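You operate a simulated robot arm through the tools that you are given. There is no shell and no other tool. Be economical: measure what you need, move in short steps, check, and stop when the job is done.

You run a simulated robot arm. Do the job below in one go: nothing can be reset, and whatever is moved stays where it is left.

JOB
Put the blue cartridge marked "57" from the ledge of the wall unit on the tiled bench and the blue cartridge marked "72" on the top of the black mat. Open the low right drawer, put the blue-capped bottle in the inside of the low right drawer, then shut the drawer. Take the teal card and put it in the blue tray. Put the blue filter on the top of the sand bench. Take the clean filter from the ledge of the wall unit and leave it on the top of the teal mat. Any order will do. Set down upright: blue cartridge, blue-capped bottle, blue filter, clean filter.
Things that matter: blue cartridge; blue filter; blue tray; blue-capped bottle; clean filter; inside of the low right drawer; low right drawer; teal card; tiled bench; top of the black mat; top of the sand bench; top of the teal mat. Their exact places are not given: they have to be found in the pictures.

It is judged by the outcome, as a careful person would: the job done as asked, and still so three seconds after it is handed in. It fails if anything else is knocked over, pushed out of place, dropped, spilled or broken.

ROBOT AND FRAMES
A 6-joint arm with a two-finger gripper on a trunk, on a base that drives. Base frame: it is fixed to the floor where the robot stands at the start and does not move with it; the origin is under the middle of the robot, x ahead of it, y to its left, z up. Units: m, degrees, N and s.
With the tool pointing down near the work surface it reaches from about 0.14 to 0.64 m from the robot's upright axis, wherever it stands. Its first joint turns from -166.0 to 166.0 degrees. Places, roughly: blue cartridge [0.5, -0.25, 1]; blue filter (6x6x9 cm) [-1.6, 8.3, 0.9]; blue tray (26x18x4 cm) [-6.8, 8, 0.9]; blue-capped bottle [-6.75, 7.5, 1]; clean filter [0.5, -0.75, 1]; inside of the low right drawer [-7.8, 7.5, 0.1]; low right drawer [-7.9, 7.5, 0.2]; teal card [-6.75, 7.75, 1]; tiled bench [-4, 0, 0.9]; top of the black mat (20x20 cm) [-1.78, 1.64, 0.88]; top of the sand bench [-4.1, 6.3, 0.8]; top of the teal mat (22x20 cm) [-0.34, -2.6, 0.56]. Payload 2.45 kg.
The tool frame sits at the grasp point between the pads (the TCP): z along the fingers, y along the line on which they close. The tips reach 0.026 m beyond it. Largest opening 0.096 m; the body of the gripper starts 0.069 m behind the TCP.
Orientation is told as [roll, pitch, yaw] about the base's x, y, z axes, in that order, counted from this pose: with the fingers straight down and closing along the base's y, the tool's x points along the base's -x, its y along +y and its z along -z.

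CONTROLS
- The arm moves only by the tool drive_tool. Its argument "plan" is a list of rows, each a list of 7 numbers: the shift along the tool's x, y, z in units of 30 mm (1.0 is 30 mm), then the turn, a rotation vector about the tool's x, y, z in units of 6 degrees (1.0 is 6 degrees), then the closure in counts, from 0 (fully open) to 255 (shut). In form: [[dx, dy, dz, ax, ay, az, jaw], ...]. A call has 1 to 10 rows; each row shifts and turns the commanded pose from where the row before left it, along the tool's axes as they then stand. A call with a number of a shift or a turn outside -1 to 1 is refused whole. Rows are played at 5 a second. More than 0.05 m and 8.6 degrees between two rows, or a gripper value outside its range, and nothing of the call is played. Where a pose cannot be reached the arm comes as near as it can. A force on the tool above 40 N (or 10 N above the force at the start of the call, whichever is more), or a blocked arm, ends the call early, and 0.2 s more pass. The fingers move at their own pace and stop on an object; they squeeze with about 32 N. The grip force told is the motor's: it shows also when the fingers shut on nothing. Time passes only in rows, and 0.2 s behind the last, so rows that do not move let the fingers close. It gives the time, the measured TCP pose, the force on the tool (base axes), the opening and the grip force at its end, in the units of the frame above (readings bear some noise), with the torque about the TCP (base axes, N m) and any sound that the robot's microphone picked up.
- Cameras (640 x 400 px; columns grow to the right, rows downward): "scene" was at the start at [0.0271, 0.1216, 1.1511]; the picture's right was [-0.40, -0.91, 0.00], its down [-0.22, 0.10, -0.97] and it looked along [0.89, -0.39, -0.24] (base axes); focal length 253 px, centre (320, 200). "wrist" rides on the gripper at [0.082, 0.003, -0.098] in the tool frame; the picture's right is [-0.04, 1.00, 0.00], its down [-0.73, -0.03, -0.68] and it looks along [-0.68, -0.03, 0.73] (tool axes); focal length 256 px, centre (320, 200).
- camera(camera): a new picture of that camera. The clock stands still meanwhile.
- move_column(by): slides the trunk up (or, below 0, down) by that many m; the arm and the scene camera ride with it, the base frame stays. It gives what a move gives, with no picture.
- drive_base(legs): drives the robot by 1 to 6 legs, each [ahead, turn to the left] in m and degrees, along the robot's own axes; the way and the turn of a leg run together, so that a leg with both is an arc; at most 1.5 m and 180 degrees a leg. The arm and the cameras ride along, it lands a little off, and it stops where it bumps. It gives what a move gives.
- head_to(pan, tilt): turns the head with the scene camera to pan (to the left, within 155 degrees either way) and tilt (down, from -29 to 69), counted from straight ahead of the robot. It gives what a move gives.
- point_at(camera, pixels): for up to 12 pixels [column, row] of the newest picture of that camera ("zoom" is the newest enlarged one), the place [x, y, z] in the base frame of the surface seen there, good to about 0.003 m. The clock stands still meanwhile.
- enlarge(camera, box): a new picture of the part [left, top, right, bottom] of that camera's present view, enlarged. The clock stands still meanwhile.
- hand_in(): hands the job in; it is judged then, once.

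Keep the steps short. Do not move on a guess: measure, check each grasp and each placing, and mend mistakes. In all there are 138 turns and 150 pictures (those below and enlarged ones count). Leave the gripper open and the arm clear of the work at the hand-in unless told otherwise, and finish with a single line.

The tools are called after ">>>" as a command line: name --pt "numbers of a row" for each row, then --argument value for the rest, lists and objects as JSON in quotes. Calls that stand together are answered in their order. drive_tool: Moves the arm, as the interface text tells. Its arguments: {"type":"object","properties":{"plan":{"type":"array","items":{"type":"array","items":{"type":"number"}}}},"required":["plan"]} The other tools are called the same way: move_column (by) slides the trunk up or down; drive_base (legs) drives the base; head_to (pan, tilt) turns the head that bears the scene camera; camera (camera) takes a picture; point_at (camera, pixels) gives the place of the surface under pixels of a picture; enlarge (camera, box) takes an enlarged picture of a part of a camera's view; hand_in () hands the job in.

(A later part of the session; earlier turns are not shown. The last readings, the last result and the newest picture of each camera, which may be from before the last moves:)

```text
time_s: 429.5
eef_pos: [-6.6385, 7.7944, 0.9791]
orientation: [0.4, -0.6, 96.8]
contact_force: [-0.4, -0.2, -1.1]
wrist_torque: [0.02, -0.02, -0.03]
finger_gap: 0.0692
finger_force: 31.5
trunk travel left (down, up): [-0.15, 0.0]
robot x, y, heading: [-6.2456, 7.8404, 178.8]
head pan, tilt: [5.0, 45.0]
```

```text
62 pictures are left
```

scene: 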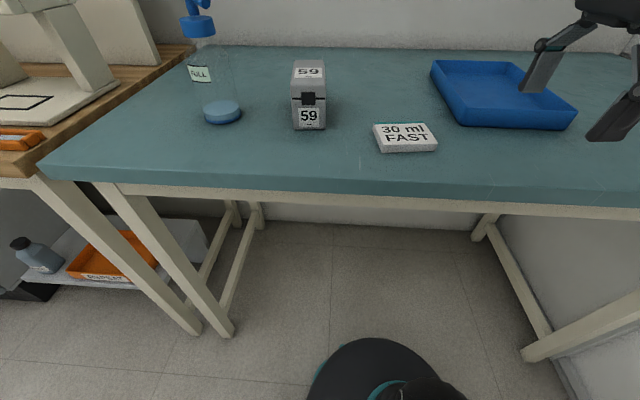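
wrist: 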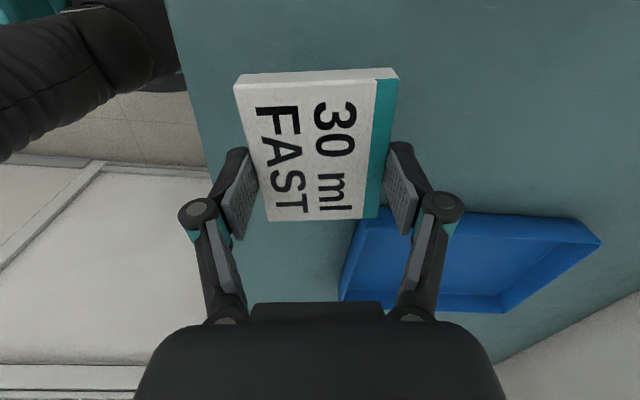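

Held. Moving over the tray to (-6.79,8.0).

>>> drive_tool --pt "-0.93 0.527 0 0 0 0 255" --pt "-0.93 0.527 0 0 0 0 255" --pt "-0.93 0.527 0 0 0 0 255" --pt "-0.93 0.527 0 0 0 0 255" --pt "-0.93 0.527 0 0 0 0 255" --pt "-0.93 0.527 0 0 0 0 255" --pt "-0.93 0.527 0 0 0 0 255" --pt "-0.93 0.527 0 0 0 0 255"

>>> camera --camera "wrist"

>>> camera --camera "scene"

```text
time_s: 431.3
eef_pos: [-6.7865, 7.9991, 0.9782]
orientation: [0.7, -0.6, 96.7]
contact_force: [0.8, -0.4, 0.8]
wrist_torque: [-0.01, 0.06, -0.01]
finger_gap: 0.0694
finger_force: 31.6
out of reach, approached as far as the arm can: row 8
trunk travel left (down, up): [-0.15, 0.0]
robot x, y, heading: [-6.2483, 7.8474, 178.8]
head pan, tilt: [5.0, 45.0]
```

```text
61 pictures are left
```

wrist: 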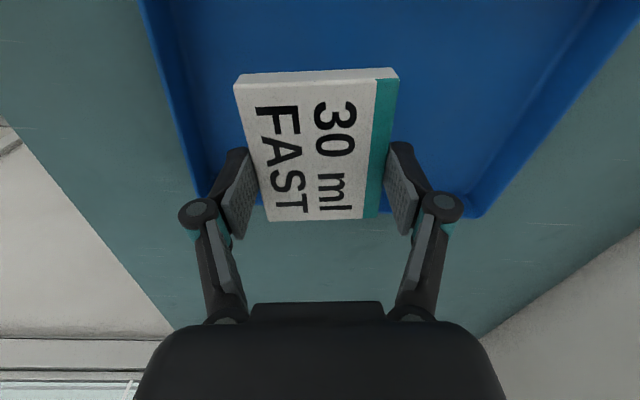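

```text
60 pictures are left
```

scene: 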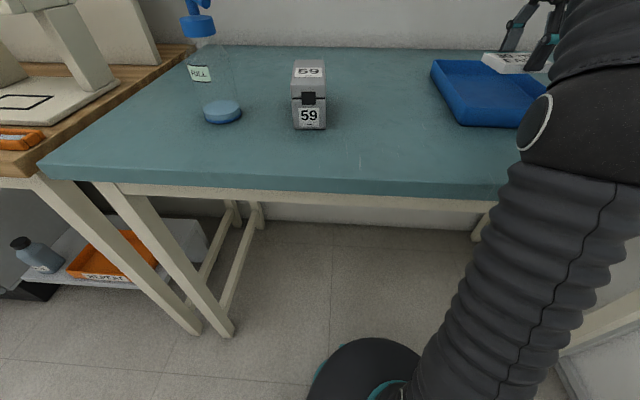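

Over the tray with margins all round. Lowering.

>>> drive_tool --pt "0 0 0.7 0 0 0 255" --pt "0 0 0.7 0 0 0 255" --pt "0 0 0.4 0 0 0 255" --pt "0 0 0.15 0 0 0 255" --pt "0 0 0.1 0 0 0 255" --pt "0 0 0 0 0 0 255"

```text
time_s: 432.7
eef_pos: [-6.7888, 8.0009, 0.9141]
orientation: [0.4, -0.5, 96.8]
contact_force: [-0.1, 0.5, -0.3]
wrist_torque: [0.02, 0.0, 0.02]
finger_gap: 0.0692
finger_force: 32.0
trunk travel left (down, up): [-0.15, 0.0]
robot x, y, heading: [-6.2495, 7.8426, 178.9]
head pan, tilt: [5.0, 45.0]
```

>>> drive_tool --pt "0 0 0.05 0 0 0 255" --pt "0 0 0.05 0 0 0 255" --pt "0 0 0 0 0 0 255"

```text
time_s: 433.5
eef_pos: [-6.7886, 7.9998, 0.9117]
orientation: [0.6, -0.5, 96.8]
contact_force: [-0.6, 0.5, 2.8]
wrist_torque: [-0.05, 0.01, 0.04]
finger_gap: 0.0691
finger_force: 31.9
trunk travel left (down, up): [-0.15, 0.0]
robot x, y, heading: [-6.2462, 7.8451, 178.6]
head pan, tilt: [5.0, 45.0]
```

Just touching the tray floor. Releasing and lifting.

>>> drive_tool --pt "0 0 0 0 0 0 50" --pt "0 0 0 0 0 0 20" --pt "0 0 0 0 0 0 0" --pt "0 0 -0.7 0 0 0 0" --pt "0 0 -0.8 0 0 0 0" --pt "0 0 -0.6 0 0 0 0"

>>> camera --camera "wrist"

```text
time_s: 434.9
eef_pos: [-6.7895, 8.0, 0.9757]
orientation: [0.5, -0.5, 96.8]
contact_force: [0.5, 0.5, -1.1]
wrist_torque: [0.04, 0.03, -0.05]
finger_gap: 0.0957
finger_force: 0.1
trunk travel left (down, up): [-0.15, 0.0]
robot x, y, heading: [-6.2421, 7.8444, 178.7]
head pan, tilt: [5.0, 45.0]
```

```text
59 pictures are left
```

wrist: 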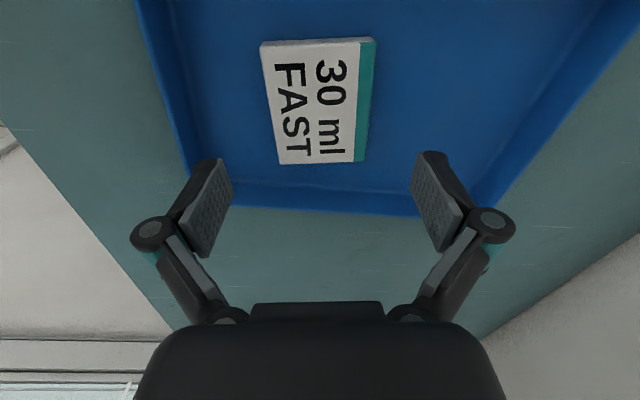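

The card lies in the tray. Now I retract and drive around the partition to look for the drawer near (-7.9,7.5).

>>> drive_tool --pt "0 -1 0 0 0 0 0" --pt "0 -1 0 0 0 0 0" --pt "0 -1 0 0 0 0 0" --pt "0 -1 0 0 0 0 0" --pt "0 -1 0 0 0 0 0" --pt "0 -1 0 0 0 0 0" --pt "0 -1 0 0 0 0 0" --pt "0 -1 0 0 0 0 0"

>>> drive_base --legs '[[-0.4, 0], [0, 91], [1.0, 0]]'

>>> head_to --pan 0 --tilt 10

>>> camera --camera "scene"

```text
time_s: 436.7
eef_pos: [-6.5516, 8.0286, 0.9729]
orientation: [0.5, -0.4, 96.9]
contact_force: [-0.6, -0.4, 0.1]
wrist_torque: [-0.01, -0.03, 0.03]
finger_gap: 0.0962
finger_force: 0.0
trunk travel left (down, up): [-0.15, 0.0]
robot x, y, heading: [-6.2457, 7.8453, 178.9]
head pan, tilt: [5.0, 45.0]
```

```text
time_s: 447.7
eef_pos: [-6.0887, 6.5512, 0.9732]
orientation: [0.4, -0.5, -174.8]
contact_force: [0.0, 0.0, 1.2]
wrist_torque: [0.0, -0.04, 0.01]
finger_gap: 0.0961
finger_force: 0.0
trunk travel left (down, up): [-0.15, 0.0]
robot x, y, heading: [-5.895, 6.8556, -92.9]
head pan, tilt: [5.0, 45.0]
```

```text
time_s: 448.7
eef_pos: [-6.0892, 6.5506, 0.9728]
orientation: [0.5, -0.6, -174.7]
contact_force: [-0.4, -0.5, -0.5]
wrist_torque: [0.04, -0.01, 0.01]
finger_gap: 0.096
finger_force: 0.0
trunk travel left (down, up): [-0.15, 0.0]
robot x, y, heading: [-5.8989, 6.8517, -92.8]
head pan, tilt: [0.0, 10.0]
```

```text
58 pictures are left
```

scene: 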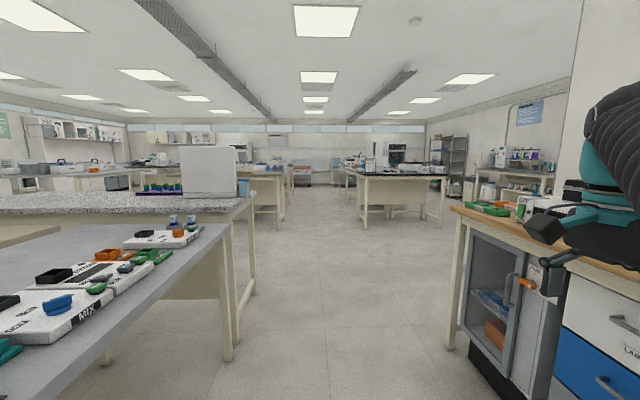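

>>> point_at --camera "scene" --pixels '[[455, 208], [448, 345], [252, 205], [230, 230], [380, 280], [575, 120], [445, 180], [360, 178], [500, 190]]'

>>> drive_base --legs '[[1.3, 2.5]]'

>>> head_to --pan -60 --tilt 10

>>> camera --camera "scene"

```text
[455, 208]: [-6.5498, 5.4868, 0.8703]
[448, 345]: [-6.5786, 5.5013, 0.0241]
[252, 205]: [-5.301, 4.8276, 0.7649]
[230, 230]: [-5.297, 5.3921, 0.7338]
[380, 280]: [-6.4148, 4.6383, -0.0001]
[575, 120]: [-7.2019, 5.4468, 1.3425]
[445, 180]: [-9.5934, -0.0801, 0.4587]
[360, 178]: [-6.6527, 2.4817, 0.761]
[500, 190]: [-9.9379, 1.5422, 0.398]
```

```text
time_s: 455.4
eef_pos: [-6.1173, 5.2162, 0.9728]
orientation: [0.5, -0.4, -172.7]
contact_force: [-0.6, -0.4, 0.0]
wrist_torque: [-0.02, -0.02, -0.01]
finger_gap: 0.0957
finger_force: 0.0
trunk travel left (down, up): [-0.15, 0.0]
robot x, y, heading: [-5.932, 5.5237, -90.4]
head pan, tilt: [0.0, 10.0]
```

```text
time_s: 456.6
eef_pos: [-6.1162, 5.2151, 0.9736]
orientation: [0.5, -0.4, -172.5]
contact_force: [-0.7, 0.5, 0.1]
wrist_torque: [0.0, -0.01, -0.01]
finger_gap: 0.096
finger_force: 0.1
trunk travel left (down, up): [-0.15, 0.0]
robot x, y, heading: [-5.9365, 5.524, -90.3]
head pan, tilt: [-60.0, 10.0]
```

```text
57 pictures are left
```

scene: 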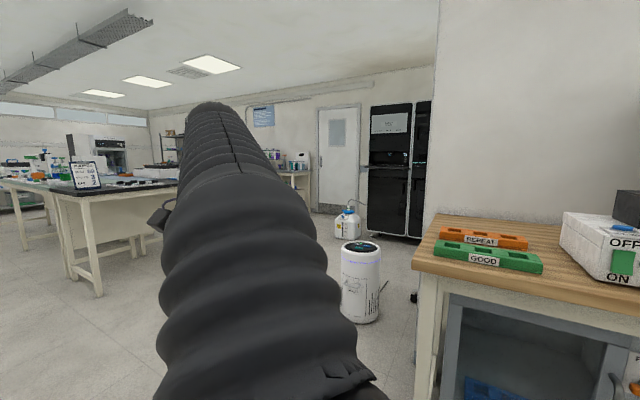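

The partition ends at y≈5.45. I move on 0.8 m and turn to face -x.

>>> drive_base --legs '[[0.85, 0], [0, -90]]'

>>> head_to --pan -15 --tilt 15

>>> camera --camera "scene"

```text
time_s: 464.9
eef_pos: [-6.2474, 4.8616, 0.972]
orientation: [0.5, -0.4, 97.8]
contact_force: [-1.0, -0.6, 0.5]
wrist_torque: [-0.01, 0.01, 0.01]
finger_gap: 0.096
finger_force: 0.0
trunk travel left (down, up): [-0.15, 0.0]
robot x, y, heading: [-5.9355, 4.6805, 179.7]
head pan, tilt: [-60.0, 10.0]
```

```text
time_s: 466.1
eef_pos: [-6.2485, 4.862, 0.973]
orientation: [0.4, -0.5, 97.9]
contact_force: [0.6, -0.2, 0.5]
wrist_torque: [0.01, -0.02, 0.04]
finger_gap: 0.0962
finger_force: 0.0
trunk travel left (down, up): [-0.15, 0.0]
robot x, y, heading: [-5.941, 4.6785, 179.7]
head pan, tilt: [-15.0, 15.0]
```

```text
56 pictures are left
```

scene: 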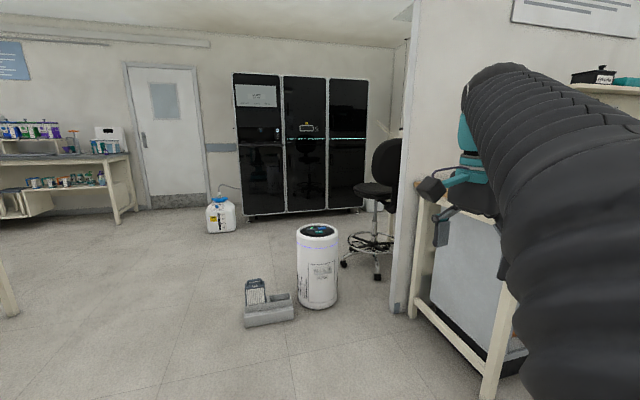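

>>> point_at --camera "scene" --pixels '[[317, 305], [270, 322], [380, 275], [220, 232], [300, 213], [395, 310], [247, 325], [293, 320], [340, 290], [345, 262]]'

```text
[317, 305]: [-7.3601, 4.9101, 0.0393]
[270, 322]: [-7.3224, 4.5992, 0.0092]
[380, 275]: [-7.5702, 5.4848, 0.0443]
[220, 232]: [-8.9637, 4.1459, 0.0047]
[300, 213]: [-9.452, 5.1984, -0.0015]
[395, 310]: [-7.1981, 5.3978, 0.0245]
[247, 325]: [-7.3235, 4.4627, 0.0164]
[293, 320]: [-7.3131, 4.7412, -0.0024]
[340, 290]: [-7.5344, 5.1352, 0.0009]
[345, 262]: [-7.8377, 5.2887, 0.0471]
```

Floor obstacles: a drum, a grey box, a chair and a jug. I go round them: along y≈4.0 to x≈-8.33, then face +y.

>>> drive_base --legs '[[0, 45], [0.95, 0], [0, -44.7], [1.45, 0], [0.28, 0], [0, -90]]'

>>> head_to --pan -10 --tilt 15

>>> camera --camera "scene"

```text
time_s: 487.4
eef_pos: [-8.1666, 4.2916, 0.9717]
orientation: [0.5, -0.5, 8.8]
contact_force: [-0.1, -1.0, 0.3]
wrist_torque: [0.0, -0.02, -0.03]
finger_gap: 0.096
finger_force: 0.1
trunk travel left (down, up): [-0.15, 0.0]
robot x, y, heading: [-8.3363, 3.9823, 91.0]
head pan, tilt: [-15.0, 15.0]
```

```text
time_s: 488.0
eef_pos: [-8.1665, 4.2924, 0.9731]
orientation: [0.4, -0.5, 8.8]
contact_force: [0.0, 0.0, 0.1]
wrist_torque: [-0.03, 0.01, 0.0]
finger_gap: 0.0962
finger_force: 0.1
trunk travel left (down, up): [-0.15, 0.0]
robot x, y, heading: [-8.3428, 3.9812, 90.8]
head pan, tilt: [-10.0, 15.0]
```

```text
55 pictures are left
```

scene: 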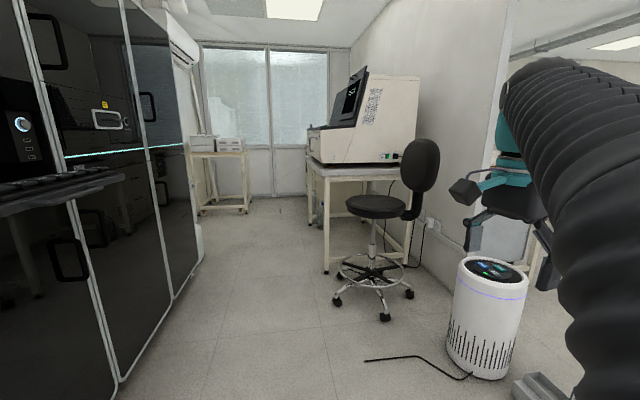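

>>> point_at --camera "scene" --pixels '[[365, 361], [335, 303], [325, 270], [307, 165], [405, 165], [195, 265], [250, 210], [310, 215], [180, 300]]'

>>> enlarge --camera "scene" --box '[280, 60, 440, 280]'

```text
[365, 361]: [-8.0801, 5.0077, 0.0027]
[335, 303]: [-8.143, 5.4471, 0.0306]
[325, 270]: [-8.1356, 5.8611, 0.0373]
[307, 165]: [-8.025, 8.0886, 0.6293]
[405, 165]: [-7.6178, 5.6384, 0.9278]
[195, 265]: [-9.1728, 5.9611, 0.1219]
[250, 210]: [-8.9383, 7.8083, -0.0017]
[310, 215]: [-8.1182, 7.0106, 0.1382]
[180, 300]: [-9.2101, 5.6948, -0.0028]
```

```text
1.82 times, centred on (360, 170) of scene
```

zoom: 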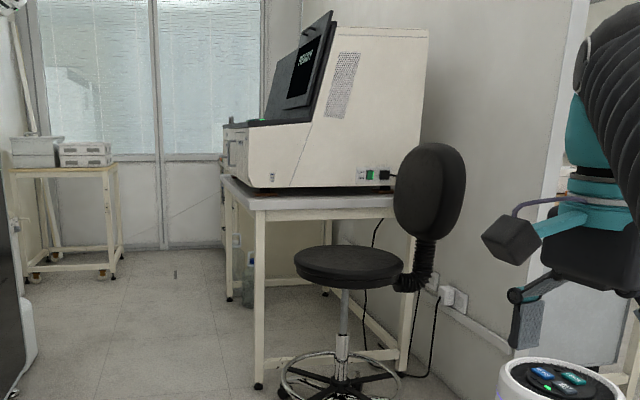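

The desk with the machine stands behind the partition. Going up the aisle at x≈-8.5 to see past it.

>>> drive_base --legs '[[0, 5], [1.5, 0], [0, -5], [0.7, 0]]'

>>> head_to --pan -45 --tilt 25

>>> camera --camera "scene"

```text
time_s: 499.9
eef_pos: [-8.3221, 6.4941, 0.973]
orientation: [0.5, -0.6, 8.2]
contact_force: [-0.2, -0.2, 0.5]
wrist_torque: [-0.03, -0.01, -0.02]
finger_gap: 0.0961
finger_force: 0.1
trunk travel left (down, up): [-0.15, 0.0]
robot x, y, heading: [-8.4984, 6.1829, 90.0]
head pan, tilt: [-10.0, 15.0]
```

```text
time_s: 500.9
eef_pos: [-8.3222, 6.4932, 0.9734]
orientation: [0.5, -0.5, 8.2]
contact_force: [-0.7, 0.3, -0.6]
wrist_torque: [0.01, 0.01, 0.0]
finger_gap: 0.0958
finger_force: 0.0
trunk travel left (down, up): [-0.15, 0.0]
robot x, y, heading: [-8.4986, 6.1851, 90.2]
head pan, tilt: [-45.0, 25.0]
```

```text
53 pictures are left
```

scene: 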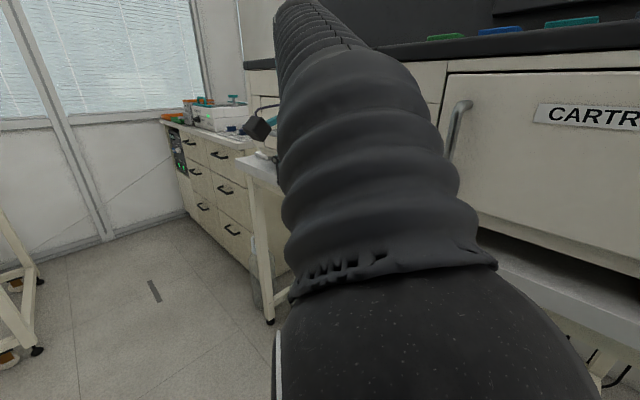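

There's the drawer cabinet: two columns, three rows, facing -x. I move ahead 0.9 m and look at it head-on.

>>> drive_base --legs '[[1.2, 0]]'

>>> head_to --pan -115 --tilt 35

>>> camera --camera "scene"

```text
time_s: 507.1
eef_pos: [-8.335, 7.7069, 0.9723]
orientation: [0.6, -0.5, 8.7]
contact_force: [0.2, 1.3, 0.6]
wrist_torque: [0.01, 0.04, 0.0]
finger_gap: 0.0959
finger_force: 0.0
trunk travel left (down, up): [-0.15, 0.0]
robot x, y, heading: [-8.5106, 7.3944, 91.0]
head pan, tilt: [-45.0, 25.0]
```

```text
time_s: 508.5
eef_pos: [-8.334, 7.706, 0.9738]
orientation: [0.5, -0.5, 8.7]
contact_force: [-0.4, -0.2, 0.7]
wrist_torque: [0.0, 0.02, -0.02]
finger_gap: 0.0961
finger_force: 0.1
trunk travel left (down, up): [-0.15, 0.0]
robot x, y, heading: [-8.5103, 7.3976, 90.6]
head pan, tilt: [-115.0, 35.0]
```

```text
52 pictures are left
```

scene: 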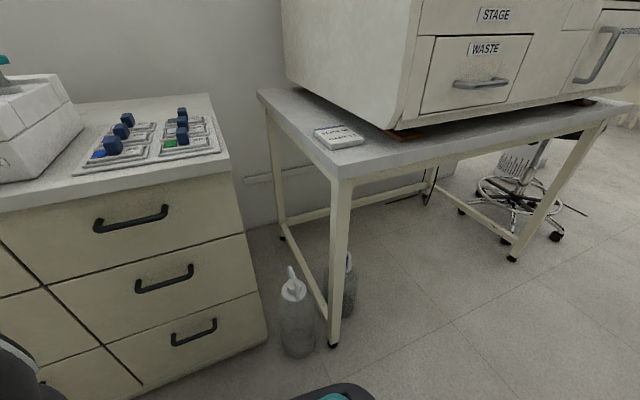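

The low right drawer's handle is at (195,332). Measuring the handle and fronts.

>>> enlarge --camera "scene" --box '[100, 280, 340, 400]'

>>> point_at --camera "scene" --pixels '[[173, 341], [216, 325], [195, 333], [195, 320], [150, 370], [260, 305], [255, 290], [110, 345], [265, 340], [295, 350], [165, 275], [130, 225]]'

```text
2.67 times, centred on (220, 340) of scene
```

zoom: 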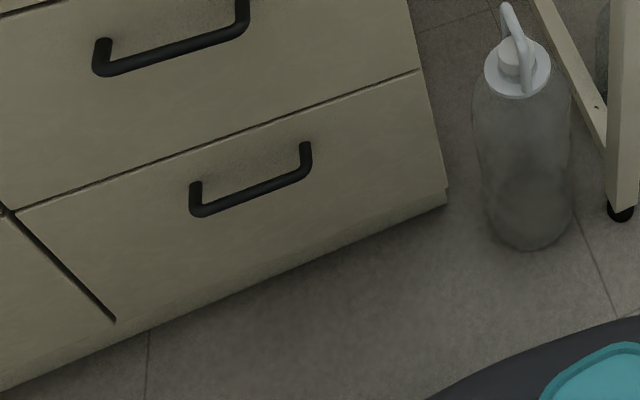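

```text
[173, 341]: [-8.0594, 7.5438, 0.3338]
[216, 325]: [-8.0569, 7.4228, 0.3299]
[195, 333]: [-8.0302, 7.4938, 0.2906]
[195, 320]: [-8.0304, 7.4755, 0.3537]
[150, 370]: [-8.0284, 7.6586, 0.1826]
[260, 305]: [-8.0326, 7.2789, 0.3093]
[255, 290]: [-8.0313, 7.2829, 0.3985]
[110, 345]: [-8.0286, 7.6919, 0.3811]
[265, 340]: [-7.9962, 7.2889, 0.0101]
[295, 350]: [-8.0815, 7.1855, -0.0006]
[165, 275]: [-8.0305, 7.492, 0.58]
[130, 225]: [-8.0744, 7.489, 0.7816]
```

Drawer front plane is x=-8.03 (y 7.28–7.69), handle bar at about x=-8.063, z≈0.32, y 7.42–7.545. I shift the arm to the left, turn to face the cabinet, and check the space behind me.

>>> drive_tool --pt "1 0 0 0 0 0 0" --pt "1 0 0 0 0 0 0" --pt "1 0 0 0 0 0 0" --pt "1 0 0 0 0 0 0" --pt "1 0 0 0 0 0 0" --pt "1 0 0 0 0 0 0" --pt "1 0 0 0 0 0 0" --pt "1 0 0 0 0 0 0" --pt "1 0 0 0 0 0 0" --pt "0 0 0 0 0 1 0"

>>> drive_base --legs '[[0, -90.6]]'

>>> head_to --pan 150 --tilt 35

>>> camera --camera "scene"

>>> head_to --pan -150 --tilt 35

>>> camera --camera "scene"

```text
time_s: 510.7
eef_pos: [-8.6028, 7.6651, 0.9698]
orientation: [0.6, -0.6, 2.8]
contact_force: [1.7, -0.4, 0.3]
wrist_torque: [-0.03, -0.02, -0.01]
finger_gap: 0.0963
finger_force: 0.0
trunk travel left (down, up): [-0.15, 0.0]
robot x, y, heading: [-8.5126, 7.3981, 90.7]
head pan, tilt: [-115.0, 35.0]
```

```text
time_s: 514.9
eef_pos: [-8.2393, 7.4902, 0.9704]
orientation: [0.7, -0.6, -87.1]
contact_force: [0.6, -0.3, -0.1]
wrist_torque: [0.01, -0.02, 0.01]
finger_gap: 0.0958
finger_force: 0.0
trunk travel left (down, up): [-0.15, 0.0]
robot x, y, heading: [-8.5095, 7.3972, 1.0]
head pan, tilt: [-115.0, 35.0]
```

```text
time_s: 518.6
eef_pos: [-8.2393, 7.4902, 0.9695]
orientation: [0.6, -0.5, -87.2]
contact_force: [-0.5, -0.7, -0.7]
wrist_torque: [0.0, 0.02, 0.05]
finger_gap: 0.0959
finger_force: 0.0
trunk travel left (down, up): [-0.15, 0.0]
robot x, y, heading: [-8.5106, 7.3925, 0.9]
head pan, tilt: [150.0, 35.0]
```

```text
50 pictures are left
```

scene: 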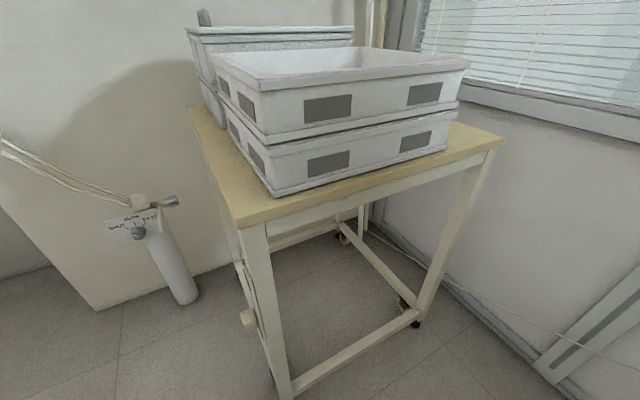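

```text
time_s: 522.7
eef_pos: [-8.2389, 7.489, 0.9704]
orientation: [0.6, -0.5, -87.0]
contact_force: [-0.6, -0.1, -0.2]
wrist_torque: [0.02, -0.05, -0.04]
finger_gap: 0.0957
finger_force: 0.0
trunk travel left (down, up): [-0.15, 0.0]
robot x, y, heading: [-8.5054, 7.3963, 1.2]
head pan, tilt: [-150.0, 35.0]
```

```text
49 pictures are left
```

scene: 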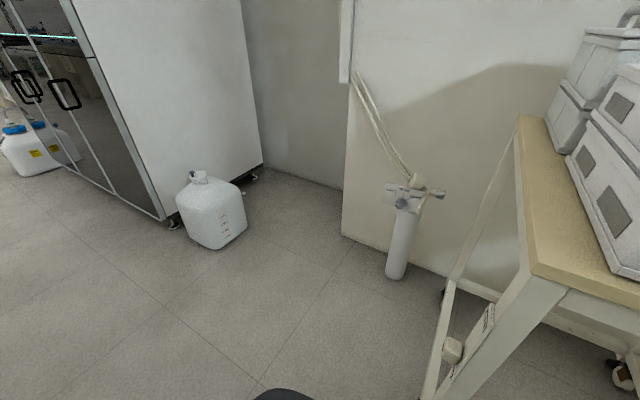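

>>> point_at --camera "scene" --pixels '[[215, 248], [395, 278], [435, 395], [455, 355], [530, 280], [345, 235]]'

>>> move_column --by -0.15

>>> drive_tool --pt "0 0 1 0 0 0 0" --pt "0 0 1 0 0 0 0" --pt "0 0 1 0 0 0 0" --pt "0 0 1 0 0 0 0" --pt "0 0 1 0 0 0 0" --pt "0 0 1 0 0 0 0" --pt "0 0 1 0 0 0 0" --pt "0 0 1 0 0 0 0" --pt "0 0 1 0 0 0 0" --pt "0 0 1 0 0 0 0"

```text
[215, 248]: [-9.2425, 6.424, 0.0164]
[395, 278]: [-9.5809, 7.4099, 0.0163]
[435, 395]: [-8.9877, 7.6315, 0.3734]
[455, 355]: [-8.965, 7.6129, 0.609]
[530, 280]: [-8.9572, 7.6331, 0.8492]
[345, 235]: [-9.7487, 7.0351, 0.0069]
```

```text
time_s: 524.4
eef_pos: [-8.2395, 7.4899, 0.8195]
orientation: [0.6, -0.5, -87.1]
contact_force: [-0.8, 0.7, 0.3]
wrist_torque: [-0.01, -0.02, 0.01]
finger_gap: 0.0959
finger_force: 0.1
trunk travel left (down, up): [0.0, 0.15]
robot x, y, heading: [-8.5096, 7.3941, 1.1]
head pan, tilt: [-150.0, 35.0]
```

```text
time_s: 526.6
eef_pos: [-8.2383, 7.4877, 0.5201]
orientation: [0.6, -0.5, -87.2]
contact_force: [-0.3, 0.9, -0.2]
wrist_torque: [0.02, -0.02, 0.0]
finger_gap: 0.0958
finger_force: 0.0
trunk travel left (down, up): [0.0, 0.15]
robot x, y, heading: [-8.511, 7.3958, 0.8]
head pan, tilt: [-150.0, 35.0]
```

Height 0.52 reached with no trouble. Continuing down to check that 0.32 and lower is reachable here, clear of the drawer.

>>> drive_tool --pt "0 0 1 0 0 0 0" --pt "0 0 1 0 0 0 0" --pt "0 0 1 0 0 0 0" --pt "0 0 1 0 0 0 0" --pt "0 0 1 0 0 0 0" --pt "0 0 1 0 0 0 0" --pt "0 0 1 0 0 0 0" --pt "0 0 1 0 0 0 0" --pt "0 0 0.7 0 0 0 0"

>>> head_to --pan 0 --tilt 50

>>> camera --camera "wrist"

>>> camera --camera "scene"

```text
time_s: 528.6
eef_pos: [-8.1679, 7.5136, 0.2941]
orientation: [0.5, -0.4, -87.1]
contact_force: [0.3, 0.4, 0.4]
wrist_torque: [0.02, 0.03, -0.01]
finger_gap: 0.0959
finger_force: 0.0
out of reach, approached as far as the arm can: row 3, 4, 5, 6, 7, 8, 9
trunk travel left (down, up): [0.0, 0.15]
robot x, y, heading: [-8.508, 7.397, 1.0]
head pan, tilt: [-150.0, 35.0]
```

```text
time_s: 531.0
eef_pos: [-8.1678, 7.5146, 0.2939]
orientation: [0.4, -0.4, -87.2]
contact_force: [0.7, -1.3, 0.2]
wrist_torque: [-0.01, 0.02, 0.0]
finger_gap: 0.0959
finger_force: 0.0
trunk travel left (down, up): [0.0, 0.15]
robot x, y, heading: [-8.5091, 7.3973, 1.3]
head pan, tilt: [0.0, 50.0]
```

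```text
48 pictures are left
```

wrist: 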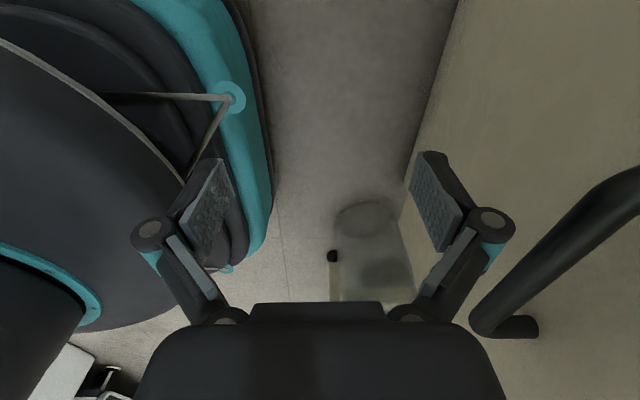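

```text
47 pictures are left
```

scene: 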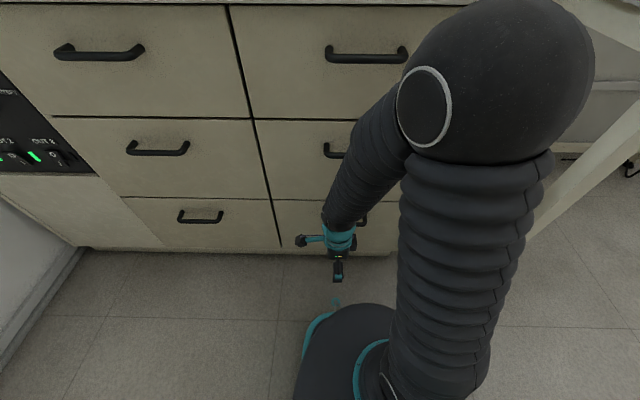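

The arm reaches z≈0.29 at this distance. The bar is visible in the wrist view, so I'll measure it there.

>>> point_at --camera "wrist" --pixels '[[490, 312], [550, 262], [560, 250], [620, 205], [545, 285], [515, 325], [535, 325], [600, 100], [630, 220]]'

```text
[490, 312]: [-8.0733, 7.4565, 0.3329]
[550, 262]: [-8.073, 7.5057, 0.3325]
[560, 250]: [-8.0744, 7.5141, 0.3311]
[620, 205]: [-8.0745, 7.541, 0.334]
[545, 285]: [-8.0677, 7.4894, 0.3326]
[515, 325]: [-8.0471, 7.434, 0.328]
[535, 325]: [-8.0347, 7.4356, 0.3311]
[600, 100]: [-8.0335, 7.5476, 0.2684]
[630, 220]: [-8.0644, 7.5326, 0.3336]
```

Bar centre: (-8.068, y≈7.485, 0.328), about 12 mm thick. I raise the arm and tilt the tool 45° so the fingers can come in over and under the bar from the front.

>>> drive_tool --pt "0 -0.3 -1 0 0 0.4 0" --pt "0 -0.3 -1 0 0 0 0" --pt "0 -0.3 -1 0 0 0 0" --pt "0 -0.3 -1 0 0 0 0" --pt "0 -0.3 -1 0 0 0 0" --pt "0 0 0 -1 0 0 0" --pt "0 0 0 -1 0 0 0" --pt "0 0 0 -1 0 0 0"

>>> drive_tool --pt "0 0 0 -1 0 0 0" --pt "0 0 0 -1 0 0 100" --pt "0 0 0 -1 0 0 130" --pt "0 0 0 -1 0 0 145" --pt "0 0 0 -0.5 0 0 145" --pt "0 0 0 0 0 0 145" --pt "0 0 0 0 0 0 145"

>>> camera --camera "wrist"

```text
time_s: 532.8
eef_pos: [-8.1965, 7.526, 0.4652]
orientation: [18.5, -0.5, -89.6]
contact_force: [0.7, -0.7, -0.1]
wrist_torque: [0.0, -0.01, -0.04]
finger_gap: 0.0959
finger_force: 0.0
out of reach, approached as far as the arm can: row 7, 8
trunk travel left (down, up): [0.0, 0.15]
robot x, y, heading: [-8.5039, 7.3944, 1.0]
head pan, tilt: [0.0, 50.0]
```

```text
time_s: 534.4
eef_pos: [-8.1492, 7.5412, 0.5406]
orientation: [45.3, -0.3, -89.2]
contact_force: [0.0, -0.8, -0.5]
wrist_torque: [0.03, -0.04, 0.02]
finger_gap: 0.0413
finger_force: 0.1
out of reach, approached as far as the arm can: row 1, 2, 3, 4, 5
trunk travel left (down, up): [0.0, 0.15]
robot x, y, heading: [-8.5091, 7.3984, 0.9]
head pan, tilt: [0.0, 50.0]
```

```text
46 pictures are left
```

wrist: 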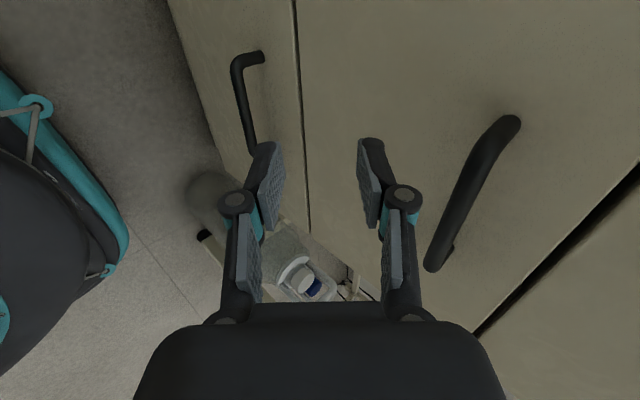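

The arm wants more distance at this height, so I reposition the base to about (-8.63,7.28), which also keeps the cart behind me clear.

>>> drive_base --legs '[[0, 44], [-0.17, 0], [0, -45]]'

```text
time_s: 539.9
eef_pos: [-8.2676, 7.4175, 0.5404]
orientation: [45.2, -0.4, -89.6]
contact_force: [0.1, -0.1, 0.2]
wrist_torque: [0.01, 0.0, -0.01]
finger_gap: 0.0416
finger_force: 0.0
trunk travel left (down, up): [0.0, 0.15]
robot x, y, heading: [-8.6245, 7.2763, 1.0]
head pan, tilt: [0.0, 50.0]
```

Moving to the pre-grasp point in front of and above the bar.

>>> drive_tool --pt "0.32 -0.043 0.883 0 0 0 145" --pt "0.32 -0.043 0.883 0 0 0 145" --pt "0.32 -0.043 0.883 0 0 0 145" --pt "0.32 -0.043 0.883 0 0 0 145" --pt "0.32 -0.043 0.883 0 0 0 145" --pt "0.32 -0.043 0.883 0 0 0 145" --pt "0.32 -0.043 0.883 0 0 0 145"

>>> camera --camera "wrist"

```text
time_s: 541.5
eef_pos: [-8.1265, 7.4234, 0.5127]
orientation: [44.7, -0.5, -89.4]
contact_force: [0.5, -0.4, 0.1]
wrist_torque: [0.01, -0.04, 0.0]
finger_gap: 0.0414
finger_force: 0.1
out of reach, approached as far as the arm can: row 1, 2, 3, 4, 5, 6, 7
trunk travel left (down, up): [0.0, 0.15]
robot x, y, heading: [-8.6272, 7.2707, 0.2]
head pan, tilt: [0.0, 50.0]
```

```text
45 pictures are left
```

wrist: 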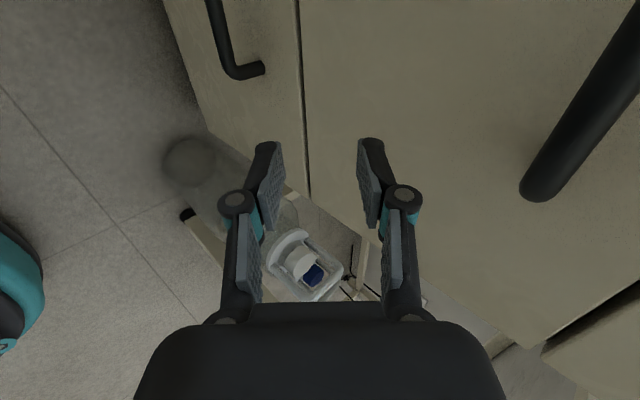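

At 45° the arm can't go this low. I reduce the tilt to 25°, narrow the fingers, and see how low that goes.

>>> drive_tool --pt "0 -0.5 0 1 0 0 172" --pt "0 -0.5 0 1 0 0 172" --pt "0 0 0 1 0 0 172" --pt "0 0 0 0.3 0 0 172" --pt "0 0 0 0 0 0 172"

```text
time_s: 542.7
eef_pos: [-8.1486, 7.4234, 0.4956]
orientation: [25.4, -0.4, -89.6]
contact_force: [0.7, 0.0, 0.1]
wrist_torque: [-0.02, 0.02, 0.02]
finger_gap: 0.0311
finger_force: 0.0
trunk travel left (down, up): [0.0, 0.15]
robot x, y, heading: [-8.6319, 7.2717, 0.6]
head pan, tilt: [0.0, 50.0]
```

>>> drive_tool --pt "0.68 0.02 0.8 0 0 0 172" --pt "0.68 0.02 0.8 0 0 0 172" --pt "0.68 0.02 0.8 0 0 0 172" --pt "0 0 0 0 0 0 172"

>>> camera --camera "wrist"

```text
time_s: 543.7
eef_pos: [-8.1156, 7.4857, 0.4313]
orientation: [25.5, -0.4, -89.6]
contact_force: [0.2, -0.4, 0.1]
wrist_torque: [0.01, 0.03, 0.0]
finger_gap: 0.0311
finger_force: 0.0
trunk travel left (down, up): [0.0, 0.15]
robot x, y, heading: [-8.6255, 7.2758, 0.8]
head pan, tilt: [0.0, 50.0]
```

```text
44 pictures are left
```

wrist: 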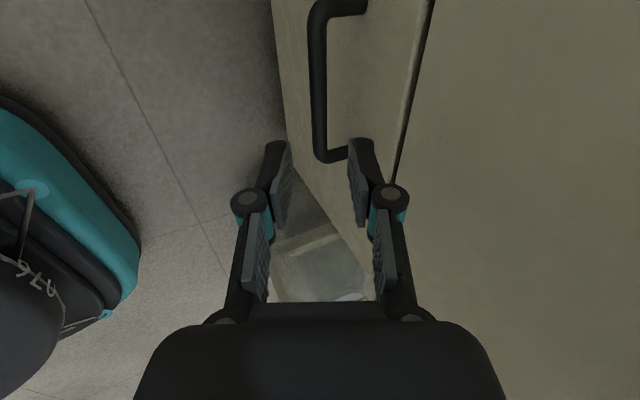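

The bar sits exactly between the fingers' path (col ~320). Advancing along the tool axis.

>>> drive_tool --pt "0 0 0.8 0 0 0 172" --pt "0 0 0.8 0 0 0 172" --pt "0 0 0.8 0 0 0 172" --pt "0 0 0.5 0 0 0 172" --pt "0 0 0 0 0 0 172"

>>> camera --camera "wrist"

```text
time_s: 544.9
eef_pos: [-8.0782, 7.4849, 0.3513]
orientation: [25.5, -0.5, -89.6]
contact_force: [0.5, -0.1, 0.6]
wrist_torque: [-0.03, 0.01, 0.04]
finger_gap: 0.0313
finger_force: 0.1
trunk travel left (down, up): [0.0, 0.15]
robot x, y, heading: [-8.6302, 7.2749, 0.7]
head pan, tilt: [0.0, 50.0]
```

```text
43 pictures are left
```

wrist: 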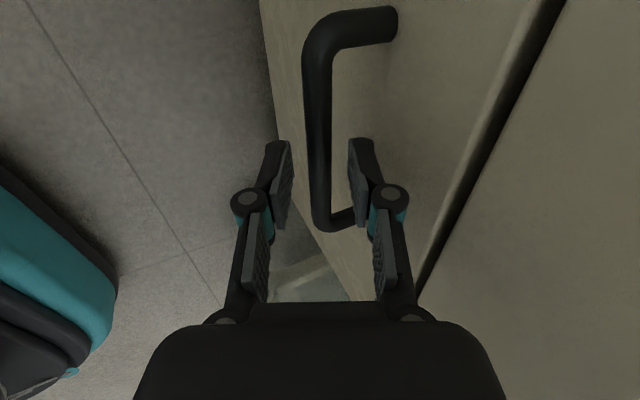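

Bar is between the fingers. Advancing 12 mm more and closing.

>>> drive_tool --pt "0 0 0.2 0 0 0 172" --pt "0 0 0.2 0 0 0 172" --pt "0 0 0 0 0 0 255" --pt "0 0 0 0 0 0 255" --pt "0 0 0 0 0 0 255"

>>> drive_base --legs '[[-0.1, 0]]'

>>> camera --camera "wrist"

```text
time_s: 546.1
eef_pos: [-8.0736, 7.4846, 0.3405]
orientation: [25.4, -0.4, -89.7]
contact_force: [0.2, -0.5, 2.3]
wrist_torque: [0.29, -0.03, -0.91]
finger_gap: 0.0131
finger_force: 40.1
trunk travel left (down, up): [0.0, 0.15]
robot x, y, heading: [-8.6279, 7.2754, 0.4]
head pan, tilt: [0.0, 50.0]
```

```text
time_s: 547.3
eef_pos: [-8.1728, 7.4852, 0.3412]
orientation: [25.5, -0.3, -89.5]
contact_force: [0.2, 25.8, -1.7]
wrist_torque: [0.93, -0.01, -0.62]
finger_gap: 0.0133
finger_force: 40.2
trunk travel left (down, up): [0.0, 0.15]
robot x, y, heading: [-8.7267, 7.2713, 0.5]
head pan, tilt: [0.0, 50.0]
```

```text
42 pictures are left
```

wrist: 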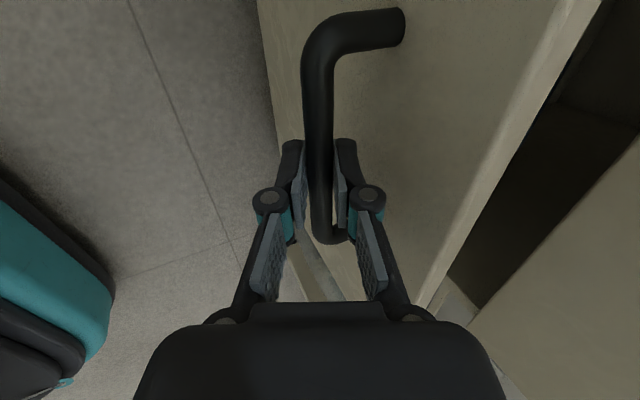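

The drawer slides open (0.10 m). Easing the sideways load by a millimetre and continuing back another 0.14 m.

>>> drive_tool --pt "0.07 0 0 0 0 0 255" --pt "0 0 0 0 0 0 255"

>>> drive_base --legs '[[-0.14, 0]]'

>>> camera --camera "scene"

```text
time_s: 547.9
eef_pos: [-8.173, 7.4862, 0.341]
orientation: [25.5, -0.2, -89.7]
contact_force: [2.0, -11.9, 0.0]
wrist_torque: [1.12, -0.08, -0.46]
finger_gap: 0.0133
finger_force: 39.8
trunk travel left (down, up): [0.0, 0.15]
robot x, y, heading: [-8.7259, 7.2755, 0.3]
head pan, tilt: [0.0, 50.0]
```

```text
time_s: 549.2
eef_pos: [-8.3114, 7.4859, 0.341]
orientation: [25.6, -0.1, -89.4]
contact_force: [-0.2, 14.5, -6.9]
wrist_torque: [0.89, 0.02, -0.6]
finger_gap: 0.0129
finger_force: 39.9
trunk travel left (down, up): [0.0, 0.15]
robot x, y, heading: [-8.8705, 7.2743, 0.4]
head pan, tilt: [0.0, 50.0]
```

```text
41 pictures are left
```

scene: 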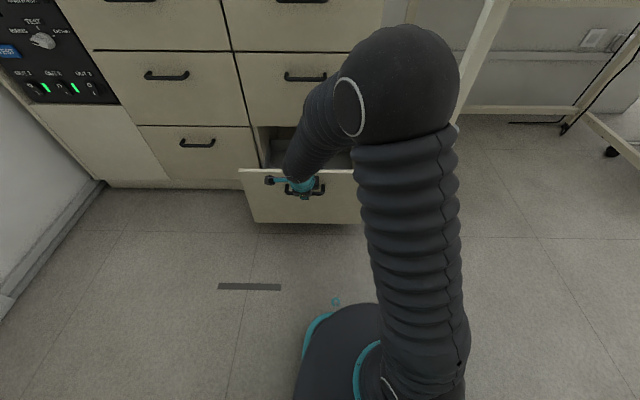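

Open by 0.24 m, enough. Releasing the handle and backing the tool out.

>>> drive_tool --pt "0 0 0 0 0 0 172" --pt "0 0 0 0 0 0 165" --pt "0 0 -0.7 0 0 0 165" --pt "0 0 -1 0 0 0 165" --pt "0 0 -1 0 0 0 165" --pt "0 0 -1 0 0 0 100" --pt "0 0 -1 0.8 0 0 0" --pt "0 0 -1 0.8 0 0 0" --pt "0 0 -1 0.8 0 0 0" --pt "0 0 -1 0.8 0 0 0"

>>> drive_tool --pt "0 0 -1 1 0 0 0" --pt "0 0 -1 0 0 0 0" --pt "0 0 -1 0 0 0 0" --pt "0 0 -1 0 0 0 0" --pt "0 0 -1 0 0 0 0" --pt "0 0 -1 0 0 0 0"

>>> head_to --pan 15 --tilt 42

>>> camera --camera "scene"

```text
time_s: 551.4
eef_pos: [-8.3992, 7.4849, 0.5548]
orientation: [6.3, -0.1, -89.3]
contact_force: [1.1, -0.4, 0.0]
wrist_torque: [0.01, -0.03, 0.0]
finger_gap: 0.096
finger_force: 0.1
trunk travel left (down, up): [0.0, 0.15]
robot x, y, heading: [-8.8676, 7.2721, 0.7]
head pan, tilt: [0.0, 50.0]
```

```text
time_s: 552.8
eef_pos: [-8.4031, 7.4859, 0.7356]
orientation: [0.4, -0.1, -89.4]
contact_force: [0.0, 0.4, -0.9]
wrist_torque: [-0.01, 0.0, -0.04]
finger_gap: 0.0962
finger_force: 0.2
trunk travel left (down, up): [0.0, 0.15]
robot x, y, heading: [-8.8669, 7.2739, 0.7]
head pan, tilt: [0.0, 50.0]
```

```text
time_s: 553.6
eef_pos: [-8.403, 7.4857, 0.7371]
orientation: [0.3, -0.1, -89.5]
contact_force: [0.0, -0.1, 1.2]
wrist_torque: [0.0, -0.01, -0.04]
finger_gap: 0.096
finger_force: 0.0
trunk travel left (down, up): [0.0, 0.15]
robot x, y, heading: [-8.8672, 7.2709, 0.9]
head pan, tilt: [15.0, 42.0]
```

```text
40 pictures are left
```

scene: 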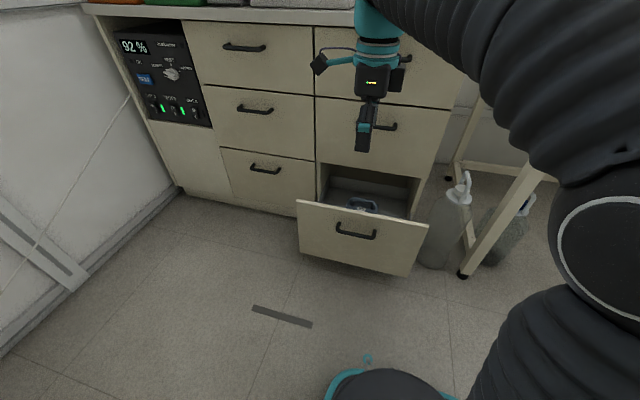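

The drawer is open with something already inside at (362,203). Looking closer.

>>> enlarge --camera "scene" --box '[290, 155, 450, 255]'

>>> point_at --camera "zoom" --pixels '[[40, 180], [520, 290], [150, 115], [180, 140], [210, 195], [420, 235], [295, 190], [390, 140], [460, 200], [250, 205], [340, 215], [230, 140]]'

```text
4.00 times, centred on (370, 205) of scene
```

zoom: 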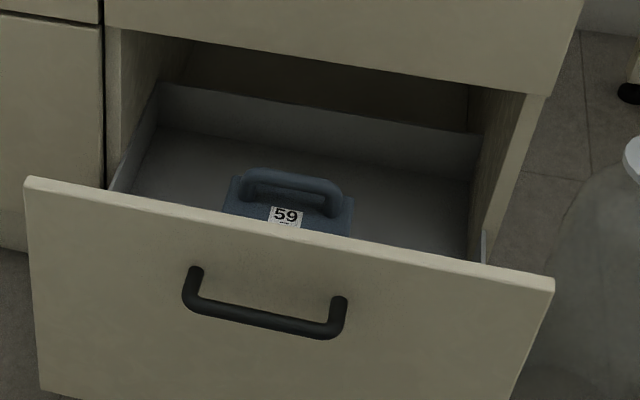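

```text
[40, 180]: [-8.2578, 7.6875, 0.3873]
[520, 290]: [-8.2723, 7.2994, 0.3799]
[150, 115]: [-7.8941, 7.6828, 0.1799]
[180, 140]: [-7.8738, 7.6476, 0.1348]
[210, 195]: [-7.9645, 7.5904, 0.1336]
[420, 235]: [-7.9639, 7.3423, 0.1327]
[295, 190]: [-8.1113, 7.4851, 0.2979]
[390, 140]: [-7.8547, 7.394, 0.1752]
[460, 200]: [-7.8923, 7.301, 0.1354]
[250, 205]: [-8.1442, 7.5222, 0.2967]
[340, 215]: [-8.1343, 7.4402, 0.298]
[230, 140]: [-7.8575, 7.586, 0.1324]
```

A "59" cartridge is already in the drawer. I raise the trunk for a steeper look to find room beside it.

>>> move_column --by 0.15

>>> drive_base --legs '[[0.2, 0]]'

>>> head_to --pan 12 --tilt 60

>>> camera --camera "scene"

```text
time_s: 555.3
eef_pos: [-8.4025, 7.4864, 0.8863]
orientation: [0.4, -0.2, -89.4]
contact_force: [0.3, -0.2, -0.8]
wrist_torque: [0.01, -0.01, 0.0]
finger_gap: 0.0961
finger_force: 0.0
trunk travel left (down, up): [-0.15, 0.0]
robot x, y, heading: [-8.8672, 7.2714, 0.6]
head pan, tilt: [15.0, 42.0]
```

```text
time_s: 556.9
eef_pos: [-8.1997, 7.492, 0.8857]
orientation: [0.4, 0.0, -89.2]
contact_force: [0.3, -0.1, 0.6]
wrist_torque: [0.01, 0.03, -0.01]
finger_gap: 0.0958
finger_force: 0.1
trunk travel left (down, up): [-0.15, 0.0]
robot x, y, heading: [-8.6627, 7.2749, 1.0]
head pan, tilt: [15.0, 42.0]
```

```text
time_s: 557.7
eef_pos: [-8.2006, 7.4908, 0.8858]
orientation: [0.4, -0.2, -89.2]
contact_force: [0.2, 0.6, 0.1]
wrist_torque: [0.0, -0.03, 0.0]
finger_gap: 0.0957
finger_force: 0.1
trunk travel left (down, up): [-0.15, 0.0]
robot x, y, heading: [-8.6624, 7.277, 0.9]
head pan, tilt: [12.0, 60.0]
```

```text
38 pictures are left
```

scene: 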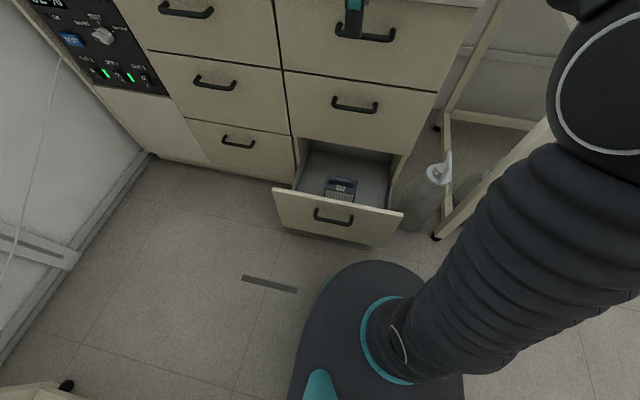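

>>> enlarge --camera "scene" --box '[265, 130, 425, 230]'

>>> point_at --camera "zoom" --pixels '[[245, 195], [370, 230], [240, 265], [300, 200], [300, 225], [190, 150], [430, 180], [430, 270], [180, 215], [130, 200], [460, 230], [360, 250]]'

```text
4.00 times, centred on (345, 180) of scene
```

zoom: 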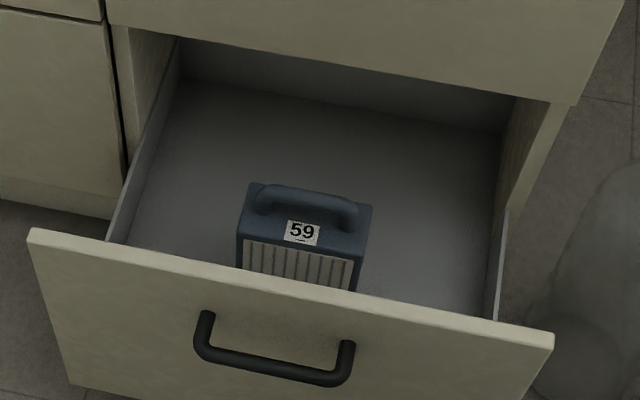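

```text
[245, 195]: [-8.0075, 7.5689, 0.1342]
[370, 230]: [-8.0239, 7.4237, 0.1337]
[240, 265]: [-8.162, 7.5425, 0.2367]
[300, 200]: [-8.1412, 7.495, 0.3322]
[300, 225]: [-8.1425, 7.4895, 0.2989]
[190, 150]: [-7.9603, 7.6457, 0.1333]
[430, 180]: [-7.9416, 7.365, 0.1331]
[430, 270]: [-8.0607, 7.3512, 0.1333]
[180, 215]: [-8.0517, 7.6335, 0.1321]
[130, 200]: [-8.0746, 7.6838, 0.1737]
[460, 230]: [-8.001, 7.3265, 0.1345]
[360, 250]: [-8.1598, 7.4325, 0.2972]
```

The item occupies the middle-front (y 7.43–7.545, top 0.33); there's a free 13 cm slot on its left around (-8.13,7.612), floor z=0.133. Now I tuck the arm and drive back for the bottle.

>>> drive_tool --pt "0 -1 -0.8 0 0 0 0" --pt "0 -1 -0.8 0 0 0 0" --pt "-0.5 -1 -0.8 0 0 0 0" --pt "-1 -1 -0.8 0 0 0 0" --pt "-1 -1 -0.4 0 0 0 0" --pt "-1 0 0 0 0 0 0"

>>> drive_base --legs '[[0, -87.6], [1.5, 0], [1.5, 0], [0.28, 0], [0, 86.7]]'

```text
time_s: 559.1
eef_pos: [-8.3493, 7.3846, 0.9936]
orientation: [0.5, -0.1, -89.2]
contact_force: [-0.2, 0.3, 0.7]
wrist_torque: [-0.04, 0.0, -0.01]
finger_gap: 0.0959
finger_force: 0.1
trunk travel left (down, up): [-0.15, 0.0]
robot x, y, heading: [-8.6617, 7.2746, 1.0]
head pan, tilt: [12.0, 60.0]
```

```text
time_s: 582.2
eef_pos: [-8.1464, 4.1599, 0.9937]
orientation: [0.4, -0.1, -91.8]
contact_force: [-0.7, -0.2, 0.6]
wrist_torque: [0.0, 0.0, 0.04]
finger_gap: 0.0959
finger_force: 0.1
trunk travel left (down, up): [-0.15, 0.0]
robot x, y, heading: [-8.4631, 4.0681, -1.5]
head pan, tilt: [12.0, 60.0]
```

>>> drive_base --legs '[[1.5, 0], [0.37, 0], [0, 46.5], [0.94, 0], [0, 45], [1.4, 0]]'

```text
time_s: 606.8
eef_pos: [-6.0072, 6.3511, 0.9947]
orientation: [0.5, -0.1, -0.2]
contact_force: [-0.2, -0.1, 0.2]
wrist_torque: [0.01, -0.01, 0.01]
finger_gap: 0.096
finger_force: 0.0
trunk travel left (down, up): [-0.15, 0.0]
robot x, y, heading: [-5.9033, 6.0365, 89.9]
head pan, tilt: [12.0, 60.0]
```

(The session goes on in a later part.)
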